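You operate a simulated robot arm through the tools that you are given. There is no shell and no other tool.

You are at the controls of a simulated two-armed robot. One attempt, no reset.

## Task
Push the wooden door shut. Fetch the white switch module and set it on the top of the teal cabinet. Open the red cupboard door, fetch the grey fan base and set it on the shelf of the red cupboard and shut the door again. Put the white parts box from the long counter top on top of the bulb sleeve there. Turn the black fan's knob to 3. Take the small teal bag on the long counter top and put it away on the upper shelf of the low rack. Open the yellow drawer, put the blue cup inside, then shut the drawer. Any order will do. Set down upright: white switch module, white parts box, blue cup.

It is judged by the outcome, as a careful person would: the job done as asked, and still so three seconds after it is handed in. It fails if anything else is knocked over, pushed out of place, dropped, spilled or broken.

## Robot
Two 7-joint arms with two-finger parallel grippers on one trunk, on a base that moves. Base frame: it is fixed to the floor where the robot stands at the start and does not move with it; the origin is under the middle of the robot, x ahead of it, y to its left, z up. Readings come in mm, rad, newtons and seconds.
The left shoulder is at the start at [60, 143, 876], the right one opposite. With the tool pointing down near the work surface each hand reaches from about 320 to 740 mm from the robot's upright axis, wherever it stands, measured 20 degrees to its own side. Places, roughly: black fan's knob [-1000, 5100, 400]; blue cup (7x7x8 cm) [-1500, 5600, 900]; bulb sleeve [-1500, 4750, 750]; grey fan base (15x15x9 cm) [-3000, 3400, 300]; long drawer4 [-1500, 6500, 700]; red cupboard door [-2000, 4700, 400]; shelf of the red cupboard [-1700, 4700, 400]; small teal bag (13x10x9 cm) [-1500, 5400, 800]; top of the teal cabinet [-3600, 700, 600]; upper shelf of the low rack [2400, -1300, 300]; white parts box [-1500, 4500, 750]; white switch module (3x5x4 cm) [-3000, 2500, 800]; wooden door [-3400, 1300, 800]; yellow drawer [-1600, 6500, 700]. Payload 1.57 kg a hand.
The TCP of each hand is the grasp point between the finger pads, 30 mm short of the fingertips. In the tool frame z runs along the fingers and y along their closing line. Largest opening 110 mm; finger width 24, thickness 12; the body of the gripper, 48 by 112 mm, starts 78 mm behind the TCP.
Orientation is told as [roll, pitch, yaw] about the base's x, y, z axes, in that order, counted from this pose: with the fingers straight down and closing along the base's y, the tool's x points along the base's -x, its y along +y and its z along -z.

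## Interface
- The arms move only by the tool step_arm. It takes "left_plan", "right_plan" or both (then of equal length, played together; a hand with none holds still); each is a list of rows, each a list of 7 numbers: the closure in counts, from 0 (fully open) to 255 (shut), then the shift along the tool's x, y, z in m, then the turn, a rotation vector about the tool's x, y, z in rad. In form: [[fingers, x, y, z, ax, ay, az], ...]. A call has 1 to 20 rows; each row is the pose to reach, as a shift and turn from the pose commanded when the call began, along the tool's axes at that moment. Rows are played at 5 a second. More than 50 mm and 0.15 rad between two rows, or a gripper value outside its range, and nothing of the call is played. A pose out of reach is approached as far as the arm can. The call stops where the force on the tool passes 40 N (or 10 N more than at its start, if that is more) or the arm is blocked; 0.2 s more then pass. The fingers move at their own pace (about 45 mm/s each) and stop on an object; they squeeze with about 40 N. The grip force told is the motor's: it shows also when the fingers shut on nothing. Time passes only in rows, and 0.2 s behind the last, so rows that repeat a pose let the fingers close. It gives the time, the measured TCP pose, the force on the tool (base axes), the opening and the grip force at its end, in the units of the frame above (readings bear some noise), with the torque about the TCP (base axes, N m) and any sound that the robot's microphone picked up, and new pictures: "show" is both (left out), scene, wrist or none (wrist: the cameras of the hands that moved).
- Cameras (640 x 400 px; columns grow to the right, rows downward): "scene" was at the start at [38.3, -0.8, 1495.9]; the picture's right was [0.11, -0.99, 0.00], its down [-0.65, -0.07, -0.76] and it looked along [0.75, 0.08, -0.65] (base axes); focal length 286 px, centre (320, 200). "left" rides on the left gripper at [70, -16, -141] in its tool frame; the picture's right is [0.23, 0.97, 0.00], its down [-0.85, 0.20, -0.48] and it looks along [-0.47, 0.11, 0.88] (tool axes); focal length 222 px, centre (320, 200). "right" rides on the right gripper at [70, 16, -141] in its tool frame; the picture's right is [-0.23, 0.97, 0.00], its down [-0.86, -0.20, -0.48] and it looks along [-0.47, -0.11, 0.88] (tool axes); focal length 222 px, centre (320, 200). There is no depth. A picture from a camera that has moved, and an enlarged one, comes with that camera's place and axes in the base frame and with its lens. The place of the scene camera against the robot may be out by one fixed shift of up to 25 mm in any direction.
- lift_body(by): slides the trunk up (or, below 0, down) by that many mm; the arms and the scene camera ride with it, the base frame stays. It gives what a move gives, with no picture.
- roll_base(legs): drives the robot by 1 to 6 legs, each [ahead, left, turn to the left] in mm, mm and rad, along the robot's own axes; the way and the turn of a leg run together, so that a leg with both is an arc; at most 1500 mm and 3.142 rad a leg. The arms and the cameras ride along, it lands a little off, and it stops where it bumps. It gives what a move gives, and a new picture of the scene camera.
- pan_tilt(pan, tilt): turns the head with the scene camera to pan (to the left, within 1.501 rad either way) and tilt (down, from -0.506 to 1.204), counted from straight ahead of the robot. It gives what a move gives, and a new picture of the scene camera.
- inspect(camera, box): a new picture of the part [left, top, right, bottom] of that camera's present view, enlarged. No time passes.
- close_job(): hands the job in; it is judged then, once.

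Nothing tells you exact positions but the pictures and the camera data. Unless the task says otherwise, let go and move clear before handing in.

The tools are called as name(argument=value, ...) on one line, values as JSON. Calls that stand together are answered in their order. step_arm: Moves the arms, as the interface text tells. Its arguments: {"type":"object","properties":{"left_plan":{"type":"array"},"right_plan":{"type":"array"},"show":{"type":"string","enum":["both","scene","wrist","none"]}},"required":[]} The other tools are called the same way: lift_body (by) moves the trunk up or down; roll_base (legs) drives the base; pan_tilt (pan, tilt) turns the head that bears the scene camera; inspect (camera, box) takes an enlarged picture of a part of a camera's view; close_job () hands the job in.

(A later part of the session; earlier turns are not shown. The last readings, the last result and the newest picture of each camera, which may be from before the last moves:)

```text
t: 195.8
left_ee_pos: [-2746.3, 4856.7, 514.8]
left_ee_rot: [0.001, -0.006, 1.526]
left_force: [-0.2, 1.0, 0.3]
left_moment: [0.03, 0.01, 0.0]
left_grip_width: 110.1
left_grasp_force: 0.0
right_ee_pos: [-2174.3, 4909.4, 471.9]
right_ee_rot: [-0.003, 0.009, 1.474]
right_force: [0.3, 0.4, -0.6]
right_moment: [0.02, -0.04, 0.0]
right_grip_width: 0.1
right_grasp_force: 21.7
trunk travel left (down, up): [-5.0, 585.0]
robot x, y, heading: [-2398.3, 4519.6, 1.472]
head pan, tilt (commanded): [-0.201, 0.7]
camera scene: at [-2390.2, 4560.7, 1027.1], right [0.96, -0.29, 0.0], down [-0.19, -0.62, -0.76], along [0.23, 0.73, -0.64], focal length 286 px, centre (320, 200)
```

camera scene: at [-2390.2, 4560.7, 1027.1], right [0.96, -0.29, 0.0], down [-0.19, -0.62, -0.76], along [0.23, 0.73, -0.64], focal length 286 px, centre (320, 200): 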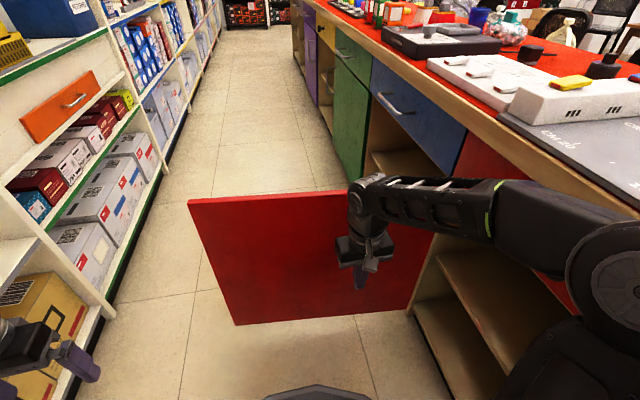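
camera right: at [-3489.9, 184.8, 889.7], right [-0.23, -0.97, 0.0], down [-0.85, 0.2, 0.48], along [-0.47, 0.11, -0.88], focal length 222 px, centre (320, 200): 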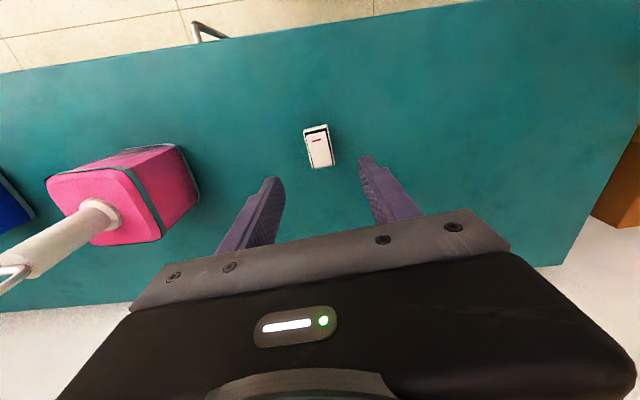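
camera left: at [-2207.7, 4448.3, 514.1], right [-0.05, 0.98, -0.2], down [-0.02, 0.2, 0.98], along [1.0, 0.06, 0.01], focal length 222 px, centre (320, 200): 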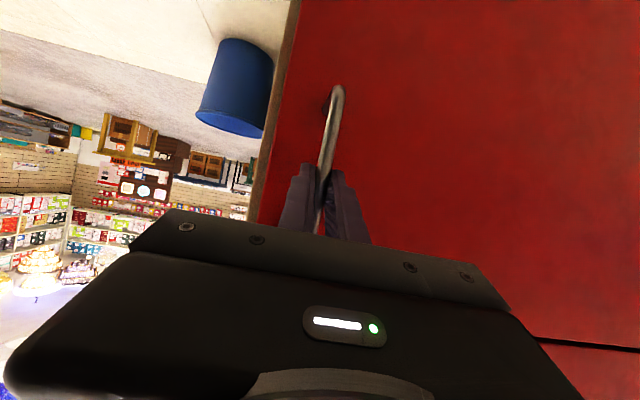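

The door stands at about 90 degrees. I nudge it a little more, then look into the cupboard.

roll_base(legs=[[45, 0, 0]])

pan_tilt(pan=-1.3, tilt=0.75)

```text
t: 196.7
left_ee_pos: [-2741.6, 4901.5, 514.6]
left_ee_rot: [0.003, -0.005, 1.525]
left_force: [0.4, -0.5, -0.4]
left_moment: [0.03, 0.0, 0.01]
left_grip_width: 110.0
left_grasp_force: 0.0
right_ee_pos: [-2171.5, 4954.3, 473.0]
right_ee_rot: [-0.006, 0.009, 1.474]
right_force: [0.3, -0.4, 0.6]
right_moment: [0.06, 0.01, 0.03]
right_grip_width: 0.0
right_grasp_force: 21.6
trunk travel left (down, up): [-5.0, 585.0]
robot x, y, heading: [-2394.8, 4568.1, 1.47]
head pan, tilt (commanded): [-0.201, 0.7]
camera scene: at [-2385.8, 4605.6, 1027.1], right [0.96, -0.29, 0.0], down [-0.19, -0.62, -0.76], along [0.23, 0.73, -0.64], focal length 286 px, centre (320, 200)
```

scene: 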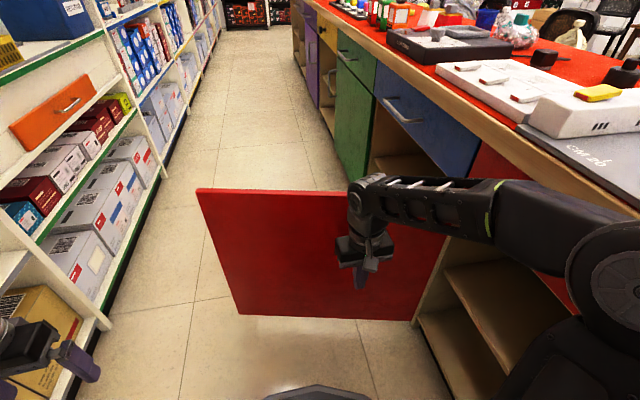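

```text
t: 198.1
left_ee_pos: [-2741.4, 4901.3, 514.1]
left_ee_rot: [0.002, -0.005, 1.522]
left_force: [0.4, -0.2, 1.0]
left_moment: [-0.01, 0.02, 0.03]
left_grip_width: 109.9
left_grasp_force: 0.0
right_ee_pos: [-2171.0, 4954.3, 472.7]
right_ee_rot: [-0.005, 0.009, 1.475]
right_force: [0.2, 0.2, 0.1]
right_moment: [-0.02, -0.01, 0.0]
right_grip_width: 0.1
right_grasp_force: 21.8
trunk travel left (down, up): [-5.0, 585.0]
robot x, y, heading: [-2390.1, 4565.0, 1.472]
head pan, tilt (commanded): [-1.3, 0.75]
camera scene: at [-2329.2, 4538.7, 1022.8], right [0.17, -0.99, 0.0], down [-0.67, -0.12, -0.73], along [0.72, 0.13, -0.68], focal length 286 px, centre (320, 200)
```

scene: 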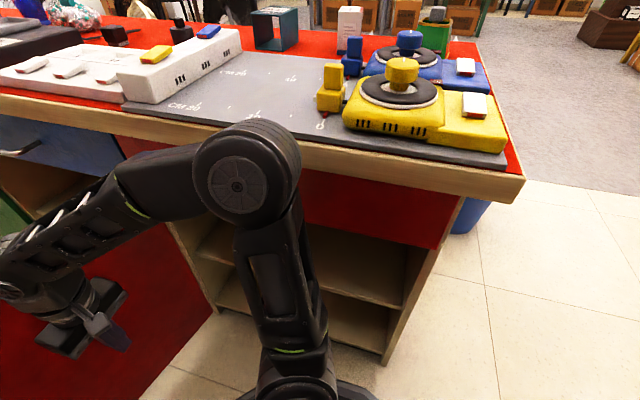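

The cupboard has a mid shelf at about z=410. Now I back out to the open floor and turn to face the white bench.

roll_base(legs=[[-450, -40, 0], [-400, -260, 0], [0, 0, 1.565]])

pan_tilt(pan=0.2, tilt=0.6)

```text
t: 207.1
left_ee_pos: [-2515.7, 3337.0, 513.8]
left_ee_rot: [0.002, -0.005, 3.095]
left_force: [-0.1, 0.3, -0.3]
left_moment: [-0.01, -0.02, -0.01]
left_grip_width: 110.2
left_grasp_force: 0.1
right_ee_pos: [-2568.6, 3907.8, 471.7]
right_ee_rot: [-0.006, 0.009, 3.046]
right_force: [0.2, 0.0, 0.4]
right_moment: [0.0, 0.01, 0.01]
right_grip_width: 0.0
right_grasp_force: 20.9
trunk travel left (down, up): [-5.0, 585.0]
robot x, y, heading: [-2177.5, 3684.4, 3.039]
head pan, tilt (commanded): [-1.3, 0.75]
camera scene: at [-2177.6, 3755.7, 1022.8], right [0.99, 0.17, 0.0], down [0.12, -0.67, -0.73], along [-0.12, 0.72, -0.68], focal length 286 px, centre (320, 200)
```

scene: 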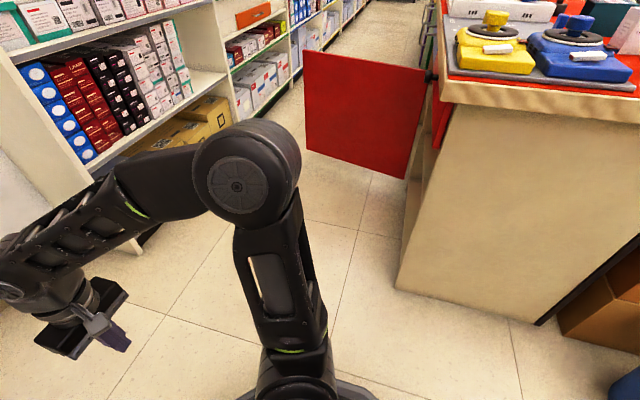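

```text
t: 208.7
left_ee_pos: [-2514.7, 3337.9, 514.4]
left_ee_rot: [0.002, -0.006, 3.096]
left_force: [-0.4, -0.2, 0.4]
left_moment: [0.02, 0.0, -0.01]
left_grip_width: 109.9
left_grasp_force: 0.1
right_ee_pos: [-2568.1, 3908.6, 473.2]
right_ee_rot: [-0.005, 0.01, 3.047]
right_force: [-0.8, -0.3, 0.1]
right_moment: [-0.02, 0.01, -0.05]
right_grip_width: 0.1
right_grasp_force: 21.4
trunk travel left (down, up): [-5.0, 585.0]
robot x, y, heading: [-2178.1, 3689.4, 3.047]
head pan, tilt (commanded): [0.201, 0.6]
camera scene: at [-2251.4, 3665.1, 1035.7], right [-0.1, 0.99, 0.0], down [0.56, 0.06, -0.82], along [-0.82, -0.08, -0.57], focal length 286 px, centre (320, 200)
```

scene: 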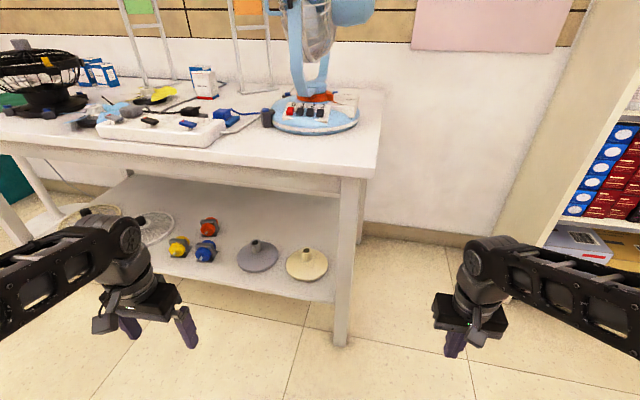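

The grey base shows clearly on the lower shelf. I bring the left hand forward, low and tilted, in free space to see if it can take this pose.

step_arm(left_plan=[[0, -0.028, -0.009, 0.026, 0, -0.12, 0], [0, -0.056, -0.018, 0.052, 0, -0.24, 0], [0, -0.084, -0.027, 0.078, 0, -0.36, 0], [0, -0.112, -0.036, 0.104, 0, -0.48, 0], [0, -0.14, -0.045, 0.13, 0, -0.6, 0], [0, -0.168, -0.054, 0.156, 0, -0.72, 0], [0, -0.196, -0.06, 0.182, 0, -0.84, 0], [0, -0.196, -0.06, 0.182, 0, -0.84, 0]])

```text
t: 210.5
left_ee_pos: [-2709.4, 3405.2, 334.7]
left_ee_rot: [0.001, -0.847, 3.093]
left_force: [0.2, 0.2, 0.6]
left_moment: [0.0, -0.01, -0.01]
left_grip_width: 109.9
left_grasp_force: 0.0
left hand out of reach, approached as far as the arm can: row 5
right_ee_pos: [-2567.2, 3908.2, 472.0]
right_ee_rot: [-0.006, 0.01, 3.046]
right_force: [0.4, 0.6, -0.3]
right_moment: [0.02, -0.02, 0.01]
right_grip_width: 0.0
right_grasp_force: 21.4
trunk travel left (down, up): [-5.0, 585.0]
robot x, y, heading: [-2178.8, 3685.0, 3.043]
head pan, tilt (commanded): [0.201, 0.6]
camera scene: at [-2251.4, 3665.1, 1035.7], right [-0.1, 0.99, 0.0], down [0.56, 0.06, -0.83], along [-0.82, -0.08, -0.56], focal length 286 px, centre (320, 200)
camera left: at [-2557.6, 3414.1, 375.0], right [0.11, -0.98, -0.17], down [-0.22, -0.19, 0.96], along [-0.97, -0.06, -0.23], focal length 222 px, centre (320, 200)
```

scene: 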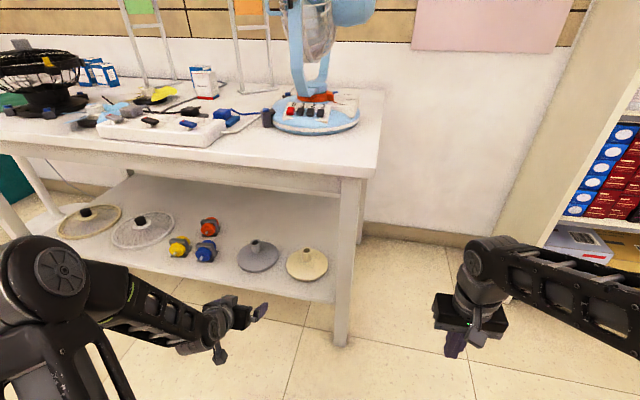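
left: 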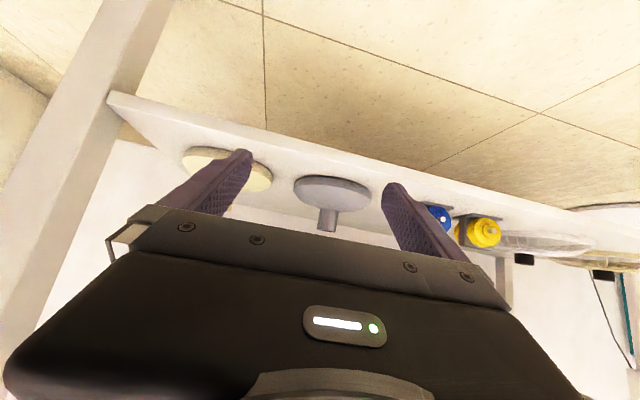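

The arm can take this pose, and the grey base is straight ahead of it. I zoom in with the wrist camera to fix the neck's place.

inspect(camera="left", box=[230, 130, 430, 260])

inspect(camera="scene", box=[160, 200, 360, 330])

```text
3.08 times, centred on (330, 195) of left
camera zoom: at [-2557.6, 3414.1, 375.0], right [0.11, -0.98, -0.17], down [-0.22, -0.19, 0.96], along [-0.97, -0.06, -0.23], focal length 684 px, centre (289, 215)
```

zoom: 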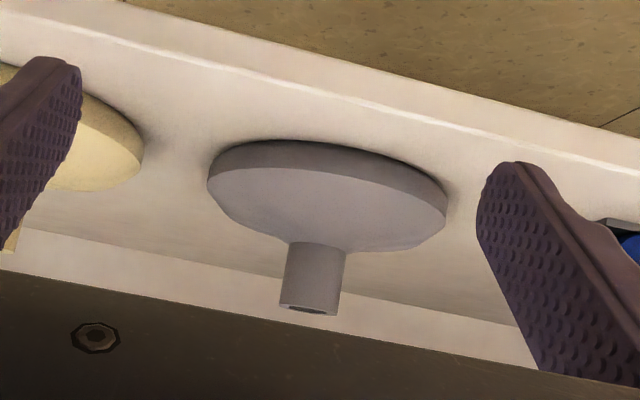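

```text
3.08 times, centred on (260, 265) of scene
camera zoom: at [-2251.4, 3665.1, 1035.7], right [-0.1, 0.99, 0.0], down [0.56, 0.06, -0.83], along [-0.82, -0.08, -0.56], focal length 880 px, centre (505, 0)
```

zoom: 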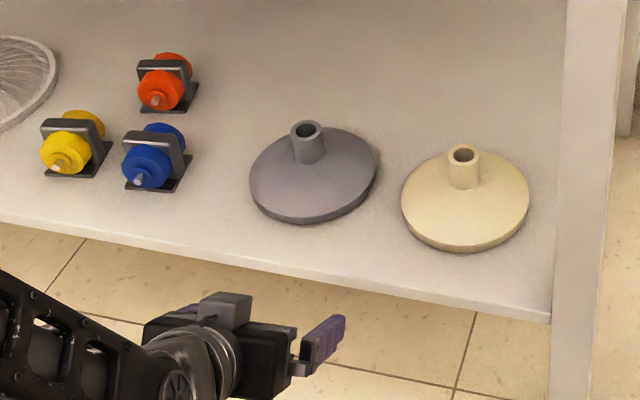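

The neck runs from about z 292 to 334 at (-2970, 3367). I drive in with fingers open, first most of the way.

roll_base(legs=[[0, 60, 0], [190, 0, 0]])

inspect(camera="left", box=[0, 0, 640, 400])

```text
t: 212.6
left_ee_pos: [-2902.4, 3364.6, 333.6]
left_ee_rot: [0.003, -0.845, 3.094]
left_force: [0.3, -0.9, -0.1]
left_moment: [-0.02, -0.01, -0.04]
left_grip_width: 109.9
left_grasp_force: 0.1
right_ee_pos: [-2762.0, 3866.7, 473.7]
right_ee_rot: [-0.004, 0.009, 3.046]
right_force: [-0.3, 0.2, -0.4]
right_moment: [0.01, -0.02, 0.01]
right_grip_width: 0.2
right_grasp_force: 21.6
trunk travel left (down, up): [-5.0, 585.0]
robot x, y, heading: [-2369.2, 3648.2, 3.046]
head pan, tilt (commanded): [0.201, 0.6]
camera scene: at [-2445.6, 3624.2, 1035.7], right [-0.1, 0.99, 0.0], down [0.56, 0.06, -0.83], along [-0.82, -0.09, -0.56], focal length 286 px, centre (320, 200)
```

scene: 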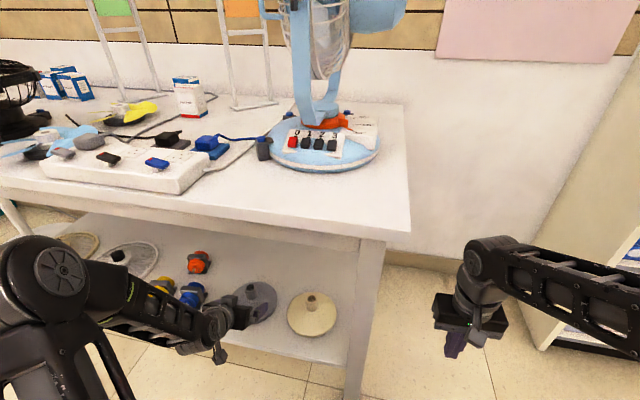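

```text
1.00 times, centred on (320, 200) of left (not enlarged: the box is as wide or as high as the picture)
camera zoom: at [-2751.4, 3372.8, 375.4], right [0.11, -0.98, -0.17], down [-0.22, -0.19, 0.96], along [-0.97, -0.07, -0.23], focal length 222 px, centre (320, 200)
```

zoom: 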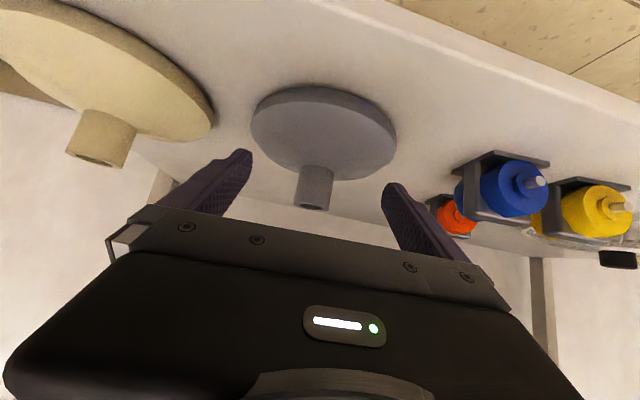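

The neck is centred and about 55 mm ahead. I lower 8 mm and drive in the rest.

step_arm(left_plan=[[0, 0.003, 0, 0.0027, 0, 0, 0], [0, 0.006, 0, 0.0053, 0, 0, 0], [0, 0.006, 0, 0.0053, 0, 0, 0]], show="none")

roll_base(legs=[[50, 0, 0]])

inspect(camera="left", box=[0, 0, 640, 400])

```text
t: 213.4
left_ee_pos: [-2902.7, 3364.5, 325.3]
left_ee_rot: [0.001, -0.845, 3.093]
left_force: [-0.8, 0.7, 0.4]
left_moment: [-0.01, 0.04, 0.01]
left_grip_width: 110.0
left_grasp_force: 0.0
right_ee_pos: [-2761.8, 3867.7, 473.3]
right_ee_rot: [-0.007, 0.009, 3.046]
right_force: [-0.9, -0.9, -0.1]
right_moment: [0.02, -0.04, -0.01]
right_grip_width: 0.0
right_grasp_force: 21.3
trunk travel left (down, up): [-5.0, 585.0]
robot x, y, heading: [-2373.6, 3643.4, 3.045]
head pan, tilt (commanded): [0.201, 0.6]
```

```text
t: 214.3
left_ee_pos: [-2953.6, 3369.5, 325.9]
left_ee_rot: [0.001, -0.845, 3.096]
left_force: [-0.5, 0.1, 0.6]
left_moment: [-0.03, 0.03, -0.01]
left_grip_width: 110.0
left_grasp_force: 0.1
right_ee_pos: [-2812.6, 3873.8, 472.7]
right_ee_rot: [-0.007, 0.011, 3.046]
right_force: [0.0, 0.1, -0.5]
right_moment: [-0.01, -0.02, -0.02]
right_grip_width: 0.0
right_grasp_force: 21.1
trunk travel left (down, up): [-5.0, 585.0]
robot x, y, heading: [-2421.3, 3652.8, 3.045]
head pan, tilt (commanded): [0.201, 0.6]
camera scene: at [-2495.8, 3629.2, 1035.7], right [-0.1, 0.99, 0.0], down [0.56, 0.06, -0.83], along [-0.82, -0.08, -0.56], focal length 286 px, centre (320, 200)
```

scene: 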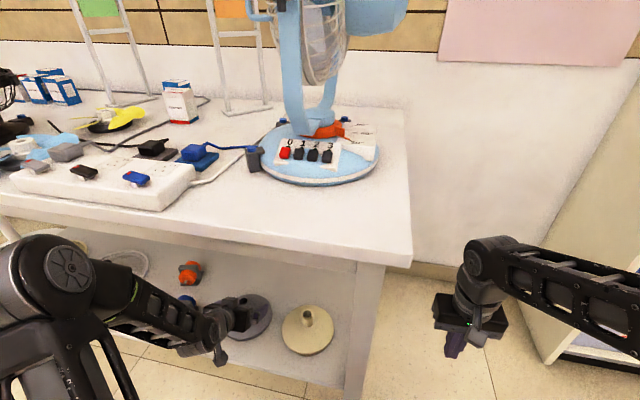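

```text
1.00 times, centred on (320, 200) of left (not enlarged: the box is as wide or as high as the picture)
camera zoom: at [-2801.8, 3377.9, 367.5], right [0.11, -0.98, -0.17], down [-0.22, -0.19, 0.96], along [-0.97, -0.06, -0.23], focal length 222 px, centre (320, 200)
```

zoom: 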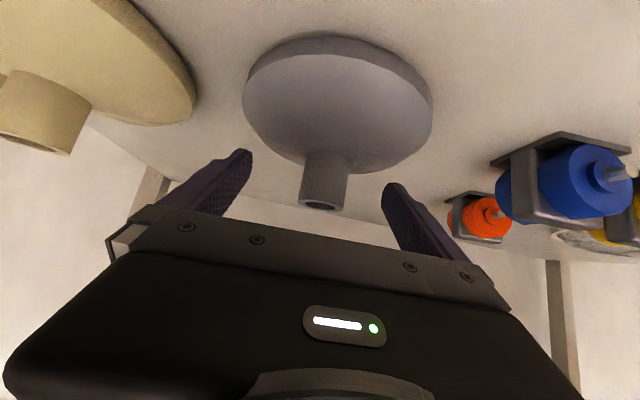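

The neck is between the fingers at the right depth. I close.

step_arm(left_plan=[[120, 0, 0, 0, 0, 0, 0], [255, 0, 0, 0, 0, 0, 0], [255, 0, 0, 0, 0, 0, 0], [255, 0, 0, 0, 0, 0, 0], [255, 0, 0, 0, 0, 0, 0], [255, 0, 0, 0, 0, 0, 0], [255, 0, 0, 0, 0, 0, 0]], show="wrist")

```text
t: 215.9
left_ee_pos: [-2952.9, 3371.3, 324.9]
left_ee_rot: [0.002, -0.846, 3.095]
left_force: [4.1, 0.4, 5.3]
left_moment: [0.77, -0.25, -0.3]
left_grip_width: 34.1
left_grasp_force: 37.1
right_ee_pos: [-2812.5, 3872.1, 473.3]
right_ee_rot: [-0.005, 0.009, 3.046]
right_force: [-0.4, -0.6, -0.5]
right_moment: [0.01, -0.02, 0.0]
right_grip_width: 0.2
right_grasp_force: 20.3
trunk travel left (down, up): [-5.0, 585.0]
robot x, y, heading: [-2423.6, 3651.6, 3.046]
head pan, tilt (commanded): [0.201, 0.6]
camera left: at [-2801.7, 3378.1, 367.5], right [0.11, -0.98, -0.17], down [-0.22, -0.19, 0.96], along [-0.97, -0.06, -0.23], focal length 222 px, centre (320, 200)
```

left: 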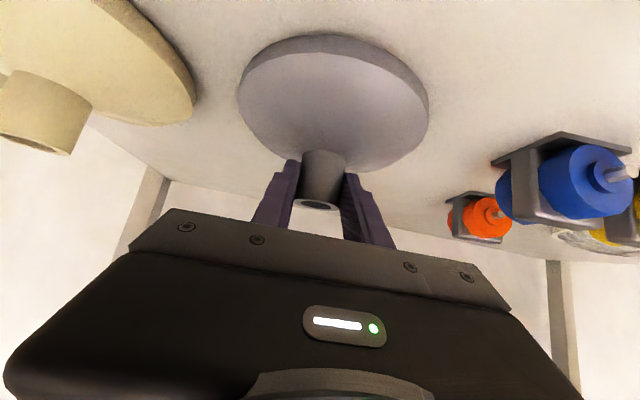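

It is gripped at 34 mm. I lift with the trunk and back out from under the bench.

lift_body(by=40)

inspect(camera="left", box=[0, 0, 640, 400])

```text
t: 216.8
left_ee_pos: [-2953.9, 3368.7, 366.1]
left_ee_rot: [0.002, -0.846, 3.095]
left_force: [0.2, 0.0, -4.0]
left_moment: [-0.01, -0.04, 0.02]
left_grip_width: 34.5
left_grasp_force: 40.0
right_ee_pos: [-2813.5, 3870.8, 512.4]
right_ee_rot: [-0.005, 0.01, 3.047]
right_force: [-0.4, -0.1, 0.7]
right_moment: [-0.02, 0.04, -0.02]
right_grip_width: 0.0
right_grasp_force: 21.2
trunk travel left (down, up): [-45.0, 545.0]
robot x, y, heading: [-2425.3, 3646.7, 3.046]
head pan, tilt (commanded): [0.201, 0.6]
```

```text
1.00 times, centred on (320, 200) of left (not enlarged: the box is as wide or as high as the picture)
camera zoom: at [-2801.8, 3377.9, 407.2], right [0.11, -0.98, -0.17], down [-0.22, -0.19, 0.96], along [-0.97, -0.06, -0.23], focal length 222 px, centre (320, 200)
```

zoom: 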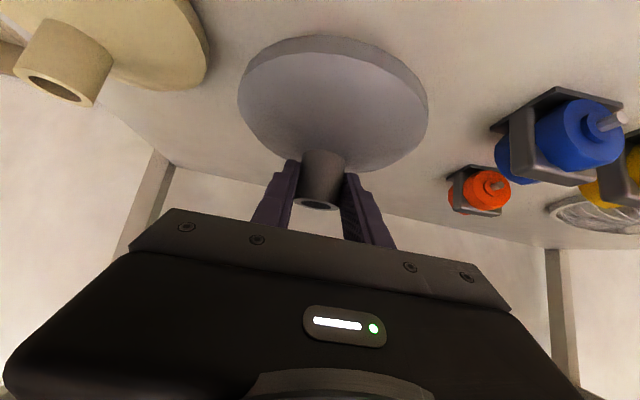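

The base is held and weighs about 0.4 kg. I back out, then turn in the open so that the held part swings clear of bench and counter.

roll_base(legs=[[-270, 0, 0], [0, 320, 0], [0, 0, 2.637]])

pan_tilt(pan=0.3, tilt=0.5)

```text
t: 226.6
left_ee_pos: [-1581.3, 3291.9, 364.4]
left_ee_rot: [0.0, -0.845, -0.563]
left_force: [-0.2, -0.2, -4.1]
left_moment: [0.04, 0.07, 0.0]
left_grip_width: 34.0
left_grasp_force: 39.7
right_ee_pos: [-1953.0, 2925.1, 512.1]
right_ee_rot: [-0.005, 0.009, -0.612]
right_force: [-0.8, 1.0, -0.4]
right_moment: [-0.01, -0.01, 0.01]
right_grip_width: 0.1
right_grasp_force: 21.1
trunk travel left (down, up): [-45.0, 545.0]
robot x, y, heading: [-2181.4, 3313.3, -0.619]
head pan, tilt (commanded): [0.201, 0.6]
camera scene: at [-2142.0, 3281.8, 1075.7], right [-0.4, -0.92, 0.0], down [-0.52, 0.23, -0.82], along [0.75, -0.33, -0.57], focal length 286 px, centre (320, 200)
```

scene: 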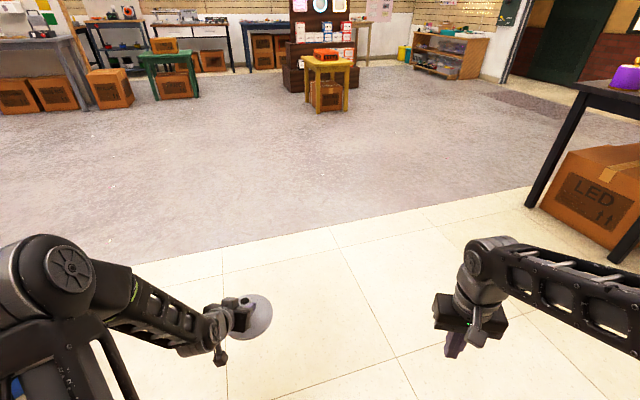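

```text
t: 227.2
left_ee_pos: [-1582.4, 3292.1, 365.4]
left_ee_rot: [0.001, -0.845, -0.565]
left_force: [0.3, -0.2, -4.2]
left_moment: [0.03, 0.06, -0.02]
left_grip_width: 33.8
left_grasp_force: 40.0
right_ee_pos: [-1954.9, 2925.2, 513.0]
right_ee_rot: [-0.006, 0.012, -0.614]
right_force: [-0.2, 0.9, 0.2]
right_moment: [0.0, -0.01, 0.01]
right_grip_width: 0.0
right_grasp_force: 21.2
trunk travel left (down, up): [-45.0, 545.0]
robot x, y, heading: [-2181.8, 3308.3, -0.615]
head pan, tilt (commanded): [0.3, 0.499]
camera scene: at [-2136.4, 3289.2, 1084.7], right [-0.31, -0.95, 0.0], down [-0.46, 0.15, -0.88], along [0.83, -0.27, -0.48], focal length 286 px, centre (320, 200)
```

scene: 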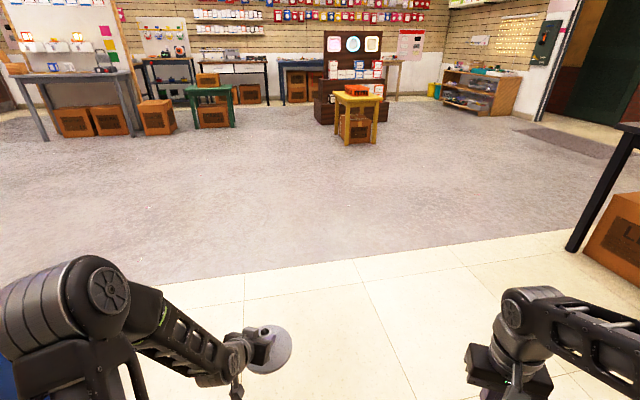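

I move up past the bench and then west into the aisle, keeping the held base clear of the counter corner.

roll_base(legs=[[-485, 478, 0], [-396, -134, 0]])

pan_tilt(pan=0.6, tilt=0.6)

```text
t: 233.2
left_ee_pos: [-2103.8, 4078.0, 366.1]
left_ee_rot: [0.001, -0.845, -0.563]
left_force: [0.4, 0.2, -3.3]
left_moment: [0.04, 0.06, -0.01]
left_grip_width: 34.0
left_grasp_force: 39.6
right_ee_pos: [-2474.7, 3710.5, 512.0]
right_ee_rot: [-0.004, 0.011, -0.612]
right_force: [-0.3, 0.7, -0.5]
right_moment: [0.03, -0.02, -0.03]
right_grip_width: 0.1
right_grasp_force: 21.3
trunk travel left (down, up): [-45.0, 545.0]
robot x, y, heading: [-2705.2, 4093.3, -0.614]
head pan, tilt (commanded): [0.3, 0.499]
camera scene: at [-2658.5, 4074.7, 1084.7], right [-0.31, -0.95, 0.0], down [-0.46, 0.15, -0.88], along [0.84, -0.27, -0.48], focal length 286 px, centre (320, 200)
```

scene: 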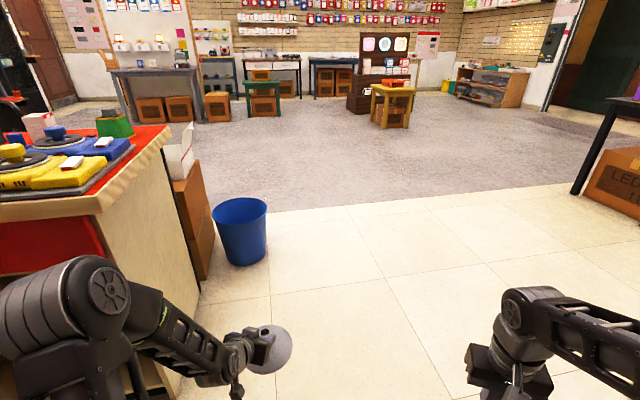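

```text
t: 233.9
left_ee_pos: [-2104.9, 4079.6, 365.4]
left_ee_rot: [-0.001, -0.845, -0.561]
left_force: [0.1, 0.0, -3.9]
left_moment: [0.0, 0.09, -0.01]
left_grip_width: 33.9
left_grasp_force: 40.2
right_ee_pos: [-2473.6, 3710.6, 511.8]
right_ee_rot: [-0.004, 0.011, -0.612]
right_force: [-0.4, 0.3, 0.1]
right_moment: [-0.01, -0.03, -0.01]
right_grip_width: 0.0
right_grasp_force: 21.4
trunk travel left (down, up): [-45.0, 545.0]
robot x, y, heading: [-2705.3, 4093.8, -0.616]
head pan, tilt (commanded): [0.6, 0.6]
camera scene: at [-2656.7, 4101.6, 1075.7], right [-0.01, -1.0, 0.0], down [-0.56, 0.01, -0.82], along [0.82, -0.01, -0.57], focal length 286 px, centre (320, 200)
```

scene: 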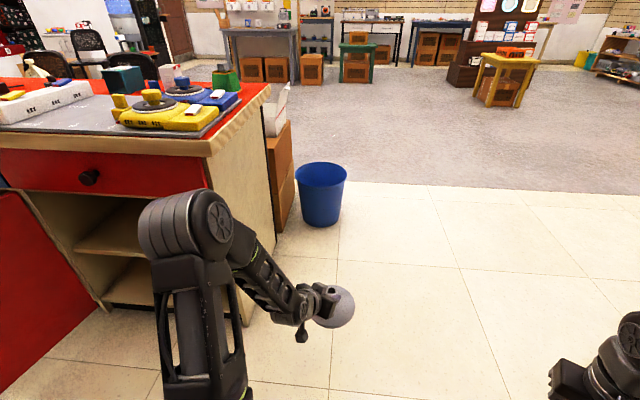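

I turn square to the cupboard, stop in front of it and inspect the opening.

roll_base(legs=[[0, 0, 0.516], [0, 270, 0]])

pan_tilt(pan=0.25, tilt=0.6)

inspect(camera="left", box=[0, 0, 640, 400])

```text
t: 237.3
left_ee_pos: [-2147.5, 4647.2, 365.4]
left_ee_rot: [0.002, -0.845, -0.047]
left_force: [0.5, -1.1, -3.6]
left_moment: [-0.02, 0.05, 0.02]
left_grip_width: 33.5
left_grasp_force: 40.3
right_ee_pos: [-2288.3, 4144.9, 512.0]
right_ee_rot: [-0.005, 0.009, -0.097]
right_force: [-0.2, 0.1, -0.2]
right_moment: [-0.03, 0.02, 0.02]
right_grip_width: 0.0
right_grasp_force: 21.5
trunk travel left (down, up): [-45.0, 545.0]
robot x, y, heading: [-2676.6, 4368.4, -0.096]
head pan, tilt (commanded): [0.6, 0.6]
camera scene: at [-2646.8, 4401.0, 1075.7], right [0.48, -0.88, 0.0], down [-0.5, -0.27, -0.82], along [0.72, 0.4, -0.57], focal length 286 px, centre (320, 200)
```

scene: 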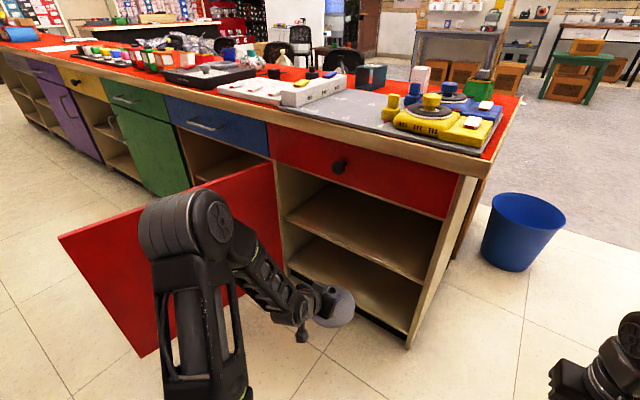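

```text
t: 238.2
left_ee_pos: [-2148.1, 4646.9, 366.8]
left_ee_rot: [0.0, -0.846, -0.045]
left_force: [-0.3, 0.9, -4.3]
left_moment: [0.02, 0.06, 0.01]
left_grip_width: 33.7
left_grasp_force: 40.0
right_ee_pos: [-2288.3, 4144.7, 513.4]
right_ee_rot: [-0.007, 0.01, -0.096]
right_force: [0.7, -0.6, 0.0]
right_moment: [-0.02, -0.01, 0.0]
right_grip_width: 0.0
right_grasp_force: 21.4
trunk travel left (down, up): [-45.0, 545.0]
robot x, y, heading: [-2677.6, 4367.6, -0.1]
head pan, tilt (commanded): [0.25, 0.6]
camera scene: at [-2636.9, 4371.9, 1075.7], right [0.15, -0.99, 0.0], down [-0.56, -0.09, -0.82], along [0.82, 0.13, -0.57], focal length 286 px, centre (320, 200)
```

scene: 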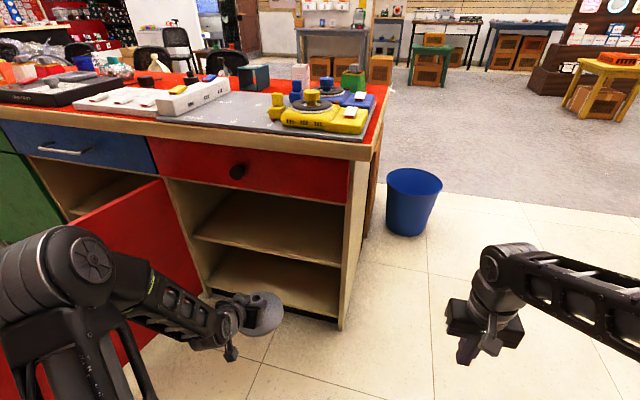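

```text
1.00 times, centred on (320, 200) of left (not enlarged: the box is as wide or as high as the picture)
camera zoom: at [-2301.2, 4636.1, 407.2], right [-0.11, 0.98, -0.17], down [0.22, 0.19, 0.96], along [0.97, 0.06, -0.23], focal length 222 px, centre (320, 200)
```

zoom: 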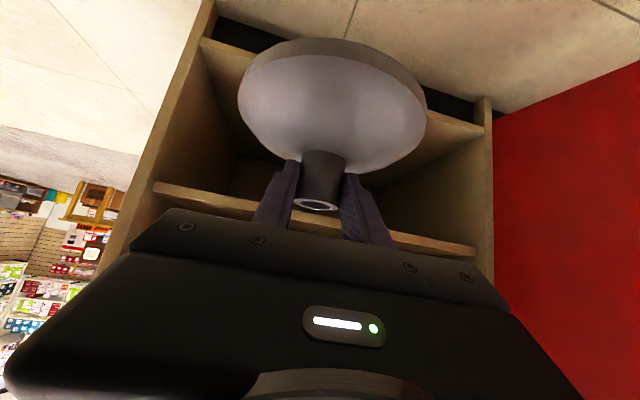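

The mid shelf's front edge is near x=-1961 at y=4650, with its top about z=366, and the opening's upper edge is at about z=612. I raise the trunk 100 mm so the base clears the shelf, then go in partway.

lift_body(by=100)

roll_base(legs=[[90, 35, 0]])

inspect(camera="left", box=[0, 0, 640, 400])

inspect(camera="right", box=[0, 0, 640, 400])

```text
t: 239.5
left_ee_pos: [-2147.4, 4647.5, 465.7]
left_ee_rot: [0.0, -0.844, -0.045]
left_force: [0.1, 0.5, -4.6]
left_moment: [-0.01, 0.07, 0.01]
left_grip_width: 33.9
left_grasp_force: 39.9
right_ee_pos: [-2288.2, 4143.3, 612.2]
right_ee_rot: [-0.005, 0.011, -0.096]
right_force: [0.3, -0.2, 0.3]
right_moment: [0.0, 0.04, -0.03]
right_grip_width: 0.0
right_grasp_force: 20.8
trunk travel left (down, up): [-145.0, 445.0]
robot x, y, heading: [-2682.3, 4366.7, -0.098]
head pan, tilt (commanded): [0.25, 0.6]
```

```text
t: 240.6
left_ee_pos: [-2054.1, 4672.4, 466.6]
left_ee_rot: [0.002, -0.845, -0.048]
left_force: [-0.9, -0.1, -3.7]
left_moment: [0.0, 0.1, -0.01]
left_grip_width: 33.9
left_grasp_force: 40.0
right_ee_pos: [-2195.1, 4171.1, 613.1]
right_ee_rot: [-0.005, 0.01, -0.096]
right_force: [-0.2, -0.2, -0.3]
right_moment: [0.03, 0.0, -0.03]
right_grip_width: 0.0
right_grasp_force: 21.4
trunk travel left (down, up): [-145.0, 445.0]
robot x, y, heading: [-2585.2, 4393.1, -0.099]
head pan, tilt (commanded): [0.25, 0.6]
camera scene: at [-2543.1, 4397.7, 1175.7], right [0.15, -0.99, 0.0], down [-0.56, -0.09, -0.82], along [0.82, 0.12, -0.57], focal length 286 px, centre (320, 200)
```

scene: 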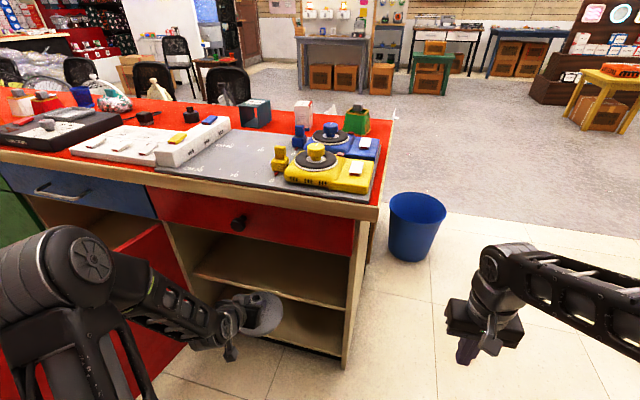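

```text
1.00 times, centred on (320, 200) of left (not enlarged: the box is as wide or as high as the picture)
camera zoom: at [-2207.4, 4661.9, 507.2], right [-0.11, 0.98, -0.17], down [0.22, 0.19, 0.96], along [0.97, 0.06, -0.23], focal length 222 px, centre (320, 200)
```

zoom: 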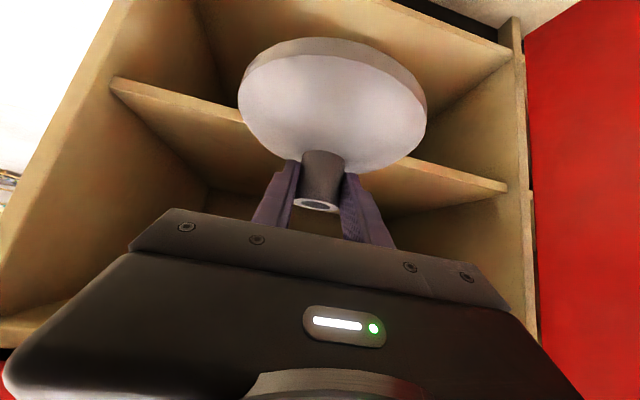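

```text
1.00 times, centred on (320, 200) of right (not enlarged: the box is as wide or as high as the picture)
camera zoom: at [-2261.6, 4194.0, 755.2], right [0.32, 0.95, -0.01], down [0.84, -0.28, 0.47], along [0.44, -0.16, -0.88], focal length 222 px, centre (320, 200)
```

zoom: 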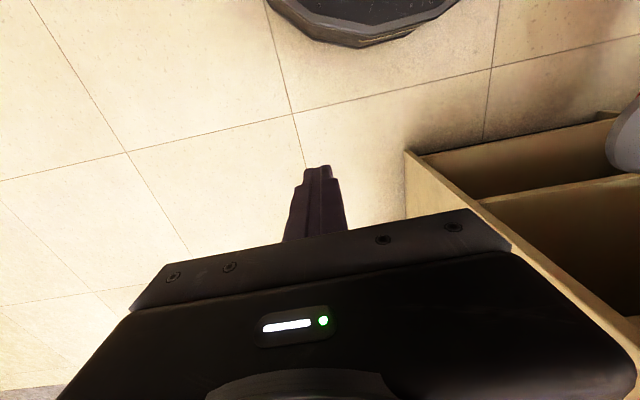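

The mid shelf's front edge is at (-1937, 4650, 364). I go in 120 mm more and check.

roll_base(legs=[[120, 0, 0]])

inspect(camera="left", box=[0, 0, 640, 400])

inspect(camera="scene", box=[60, 180, 400, 380])

```text
t: 241.9
left_ee_pos: [-1935.7, 4660.1, 464.9]
left_ee_rot: [-0.001, -0.844, -0.047]
left_force: [0.4, 0.6, -4.8]
left_moment: [0.0, 0.1, 0.01]
left_grip_width: 33.6
left_grasp_force: 40.1
right_ee_pos: [-2076.5, 4158.1, 612.6]
right_ee_rot: [-0.004, 0.008, -0.096]
right_force: [0.2, -0.2, 0.2]
right_moment: [0.01, -0.04, -0.03]
right_grip_width: 0.0
right_grasp_force: 21.3
trunk travel left (down, up): [-145.0, 445.0]
robot x, y, heading: [-2463.1, 4377.5, -0.099]
head pan, tilt (commanded): [0.25, 0.6]
camera scene: at [-2424.1, 4386.0, 1175.7], right [0.15, -0.99, 0.0], down [-0.56, -0.09, -0.82], along [0.82, 0.12, -0.57], focal length 286 px, centre (320, 200)
```

scene: 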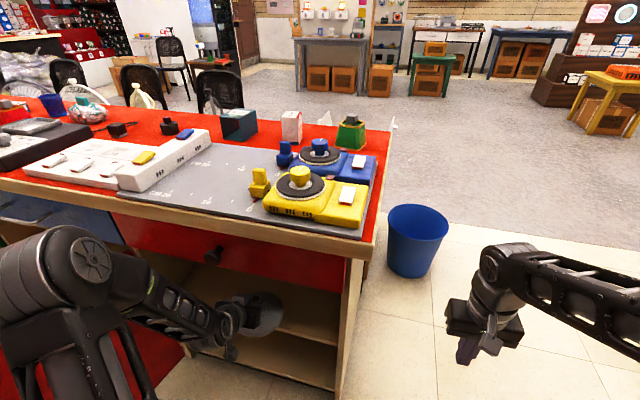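

```text
1.00 times, centred on (320, 200) of left (not enlarged: the box is as wide or as high as the picture)
camera zoom: at [-2088.2, 4649.8, 507.2], right [-0.11, 0.98, -0.17], down [0.22, 0.19, 0.96], along [0.97, 0.06, -0.24], focal length 222 px, centre (320, 200)
```

zoom: 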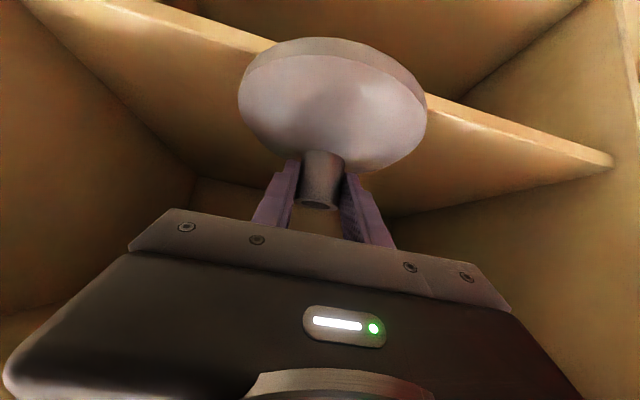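

```text
1.88 times, centred on (230, 280) of scene
camera zoom: at [-2424.1, 4386.0, 1175.7], right [0.15, -0.99, 0.0], down [-0.56, -0.09, -0.82], along [0.82, 0.12, -0.57], focal length 538 px, centre (489, 49)
```

zoom: 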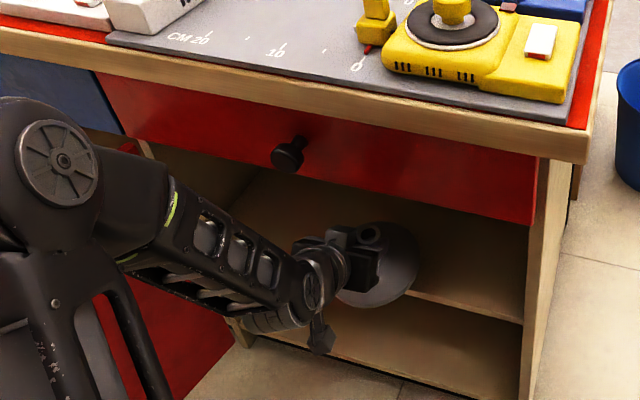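

The way is clear. I go 72 mm further in.

roll_base(legs=[[72, 0, 0]])

inspect(camera="scene", box=[60, 180, 400, 380])

inspect(camera="left", box=[0, 0, 640, 400])

```text
t: 242.9
left_ee_pos: [-1862.6, 4654.6, 464.4]
left_ee_rot: [0.0, -0.844, -0.048]
left_force: [0.1, -0.8, -3.3]
left_moment: [-0.01, 0.07, -0.03]
left_grip_width: 33.9
left_grasp_force: 40.3
right_ee_pos: [-2004.1, 4150.3, 612.0]
right_ee_rot: [-0.005, 0.009, -0.099]
right_force: [0.0, 0.9, -0.5]
right_moment: [-0.03, 0.0, 0.05]
right_grip_width: 0.0
right_grasp_force: 21.4
trunk travel left (down, up): [-145.0, 445.0]
robot x, y, heading: [-2395.0, 4373.2, -0.102]
head pan, tilt (commanded): [0.25, 0.6]
camera scene: at [-2352.4, 4378.9, 1175.7], right [0.15, -0.99, 0.0], down [-0.56, -0.09, -0.82], along [0.82, 0.12, -0.57], focal length 286 px, centre (320, 200)
```

scene: 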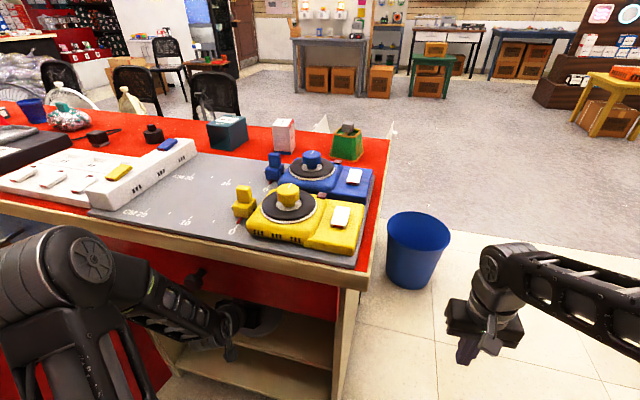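

```text
1.88 times, centred on (230, 280) of scene
camera zoom: at [-2352.4, 4378.9, 1175.7], right [0.15, -0.99, 0.0], down [-0.56, -0.09, -0.82], along [0.82, 0.12, -0.57], focal length 538 px, centre (489, 49)
```

zoom: 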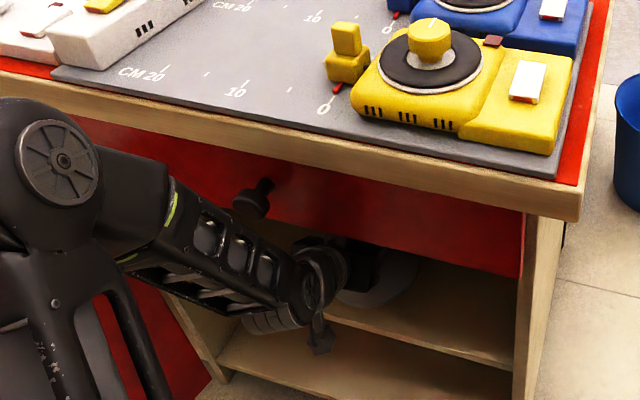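

```text
1.00 times, centred on (320, 200) of left (not enlarged: the box is as wide or as high as the picture)
camera zoom: at [-2016.7, 4642.8, 507.2], right [-0.11, 0.98, -0.17], down [0.22, 0.19, 0.96], along [0.97, 0.06, -0.24], focal length 222 px, centre (320, 200)
```

zoom: 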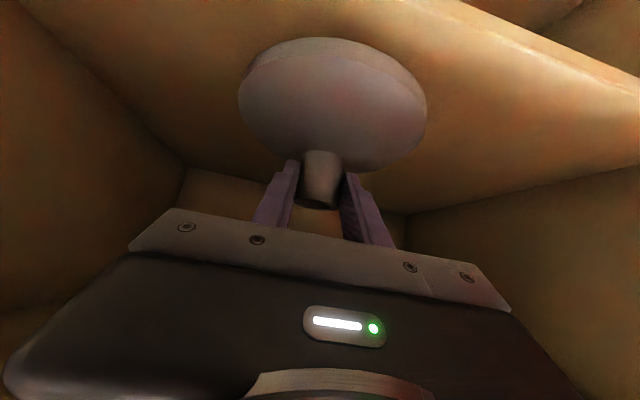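

The whole disc is over the mid shelf, about 25 mm behind its front edge. I lower with the trunk until it touches.

lift_body(by=-10)

lift_body(by=-4)

lift_body(by=-3)

```text
t: 243.5
left_ee_pos: [-1862.9, 4652.4, 455.4]
left_ee_rot: [0.001, -0.844, -0.046]
left_force: [-0.5, -0.1, -3.6]
left_moment: [-0.01, 0.1, -0.01]
left_grip_width: 33.9
left_grasp_force: 40.1
right_ee_pos: [-2004.5, 4150.6, 604.0]
right_ee_rot: [-0.006, 0.01, -0.096]
right_force: [0.0, -0.9, -0.1]
right_moment: [0.01, 0.0, 0.03]
right_grip_width: 0.0
right_grasp_force: 21.3
trunk travel left (down, up): [-135.0, 455.0]
robot x, y, heading: [-2394.4, 4370.4, -0.103]
head pan, tilt (commanded): [0.25, 0.6]
```

```text
t: 244.0
left_ee_pos: [-1864.3, 4654.3, 450.9]
left_ee_rot: [0.0, -0.844, -0.047]
left_force: [0.3, 0.4, -3.1]
left_moment: [0.0, 0.1, -0.02]
left_grip_width: 33.6
left_grasp_force: 39.6
right_ee_pos: [-2005.5, 4152.0, 599.2]
right_ee_rot: [-0.005, 0.01, -0.096]
right_force: [-0.4, -0.1, 0.1]
right_moment: [-0.01, -0.03, 0.01]
right_grip_width: 0.0
right_grasp_force: 21.6
trunk travel left (down, up): [-131.0, 459.0]
robot x, y, heading: [-2395.1, 4369.1, -0.1]
head pan, tilt (commanded): [0.25, 0.6]
```

```text
t: 244.5
left_ee_pos: [-1862.9, 4652.1, 448.3]
left_ee_rot: [0.001, -0.846, -0.048]
left_force: [-0.6, 0.4, -4.0]
left_moment: [0.01, 0.06, -0.01]
left_grip_width: 33.5
left_grasp_force: 40.8
right_ee_pos: [-2003.0, 4150.2, 595.9]
right_ee_rot: [-0.005, 0.011, -0.097]
right_force: [0.2, -0.3, 0.7]
right_moment: [0.01, -0.01, 0.0]
right_grip_width: 0.0
right_grasp_force: 21.3
trunk travel left (down, up): [-128.0, 462.0]
robot x, y, heading: [-2397.8, 4375.2, -0.095]
head pan, tilt (commanded): [0.25, 0.6]
```

lift_body(by=-3)

lift_body(by=-3)

lift_body(by=-3)

```text
t: 245.0
left_ee_pos: [-1863.6, 4653.6, 446.4]
left_ee_rot: [-0.001, -0.843, -0.046]
left_force: [0.6, -0.7, -4.3]
left_moment: [0.0, 0.07, 0.04]
left_grip_width: 34.0
left_grasp_force: 39.8
right_ee_pos: [-2003.5, 4151.5, 591.5]
right_ee_rot: [-0.005, 0.01, -0.095]
right_force: [0.0, 0.0, -0.5]
right_moment: [0.01, 0.02, 0.01]
right_grip_width: 0.2
right_grasp_force: 21.6
trunk travel left (down, up): [-125.0, 465.0]
robot x, y, heading: [-2391.0, 4370.0, -0.098]
head pan, tilt (commanded): [0.25, 0.6]
```

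```text
t: 245.6
left_ee_pos: [-1863.0, 4652.8, 442.5]
left_ee_rot: [0.001, -0.843, -0.048]
left_force: [-0.2, -0.5, -4.1]
left_moment: [0.03, 0.04, 0.01]
left_grip_width: 33.8
left_grasp_force: 40.2
right_ee_pos: [-2004.3, 4150.8, 589.8]
right_ee_rot: [-0.005, 0.01, -0.096]
right_force: [0.5, 0.2, 0.6]
right_moment: [0.0, 0.0, -0.02]
right_grip_width: 0.0
right_grasp_force: 20.6
trunk travel left (down, up): [-122.0, 468.0]
robot x, y, heading: [-2394.9, 4373.6, -0.101]
head pan, tilt (commanded): [0.25, 0.6]
```

```text
t: 246.1
left_ee_pos: [-1861.4, 4654.2, 439.0]
left_ee_rot: [-0.001, -0.842, -0.048]
left_force: [-0.1, 0.2, -4.7]
left_moment: [0.0, 0.06, -0.02]
left_grip_width: 34.1
left_grasp_force: 39.9
right_ee_pos: [-2005.1, 4151.8, 587.0]
right_ee_rot: [-0.006, 0.009, -0.096]
right_force: [0.0, -0.5, 0.0]
right_moment: [-0.02, -0.04, 0.01]
right_grip_width: 0.0
right_grasp_force: 21.4
trunk travel left (down, up): [-119.0, 471.0]
robot x, y, heading: [-2392.5, 4370.8, -0.098]
head pan, tilt (commanded): [0.25, 0.6]
```

lift_body(by=-4)

lift_body(by=-4)

inspect(camera="left", box=[0, 0, 640, 400])

inspect(camera="scene", box=[160, 260, 360, 390])

```text
t: 246.6
left_ee_pos: [-1862.9, 4652.1, 436.8]
left_ee_rot: [0.003, -0.846, -0.047]
left_force: [-3.8, 0.3, 6.9]
left_moment: [-0.19, 0.91, -0.08]
left_grip_width: 33.7
left_grasp_force: 40.2
right_ee_pos: [-2002.8, 4150.7, 582.6]
right_ee_rot: [-0.005, 0.01, -0.096]
right_force: [0.8, 0.3, -0.3]
right_moment: [-0.01, -0.01, 0.0]
right_grip_width: 0.0
right_grasp_force: 21.2
trunk travel left (down, up): [-115.0, 475.0]
robot x, y, heading: [-2394.7, 4366.1, -0.097]
head pan, tilt (commanded): [0.25, 0.6]
```

```text
t: 247.1
left_ee_pos: [-1862.6, 4653.6, 434.9]
left_ee_rot: [0.006, -0.853, -0.051]
left_force: [-10.3, 0.9, 26.9]
left_moment: [-0.47, -0.46, -0.2]
left_grip_width: 34.0
left_grasp_force: 40.0
right_ee_pos: [-2005.4, 4150.6, 579.3]
right_ee_rot: [-0.003, 0.006, -0.096]
right_force: [0.2, 0.8, -0.7]
right_moment: [-0.01, -0.03, -0.01]
right_grip_width: 0.1
right_grasp_force: 21.5
trunk travel left (down, up): [-111.0, 479.0]
robot x, y, heading: [-2397.0, 4373.4, -0.099]
head pan, tilt (commanded): [0.25, 0.6]
```

```text
1.00 times, centred on (320, 200) of left (not enlarged: the box is as wide or as high as the picture)
camera zoom: at [-2016.3, 4642.6, 475.5], right [-0.1, 0.98, -0.17], down [0.21, 0.19, 0.96], along [0.97, 0.06, -0.23], focal length 222 px, centre (320, 200)
```

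zoom: 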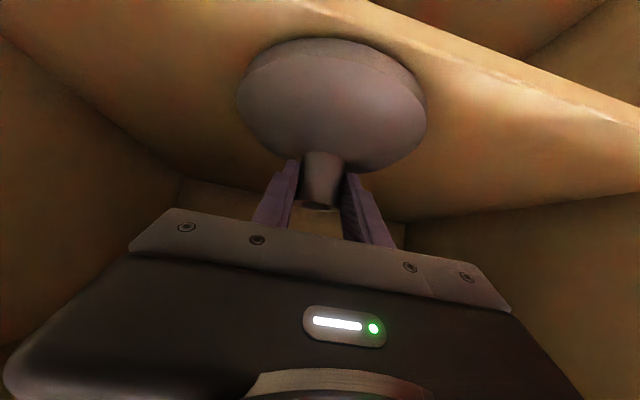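

```text
3.08 times, centred on (260, 325) of scene
camera zoom: at [-2354.9, 4377.9, 1142.1], right [0.15, -0.99, 0.0], down [-0.56, -0.08, -0.83], along [0.82, 0.12, -0.56], focal length 880 px, centre (505, -185)
```

zoom: 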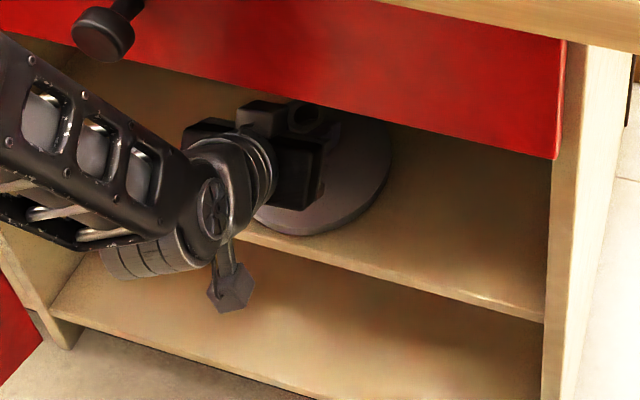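

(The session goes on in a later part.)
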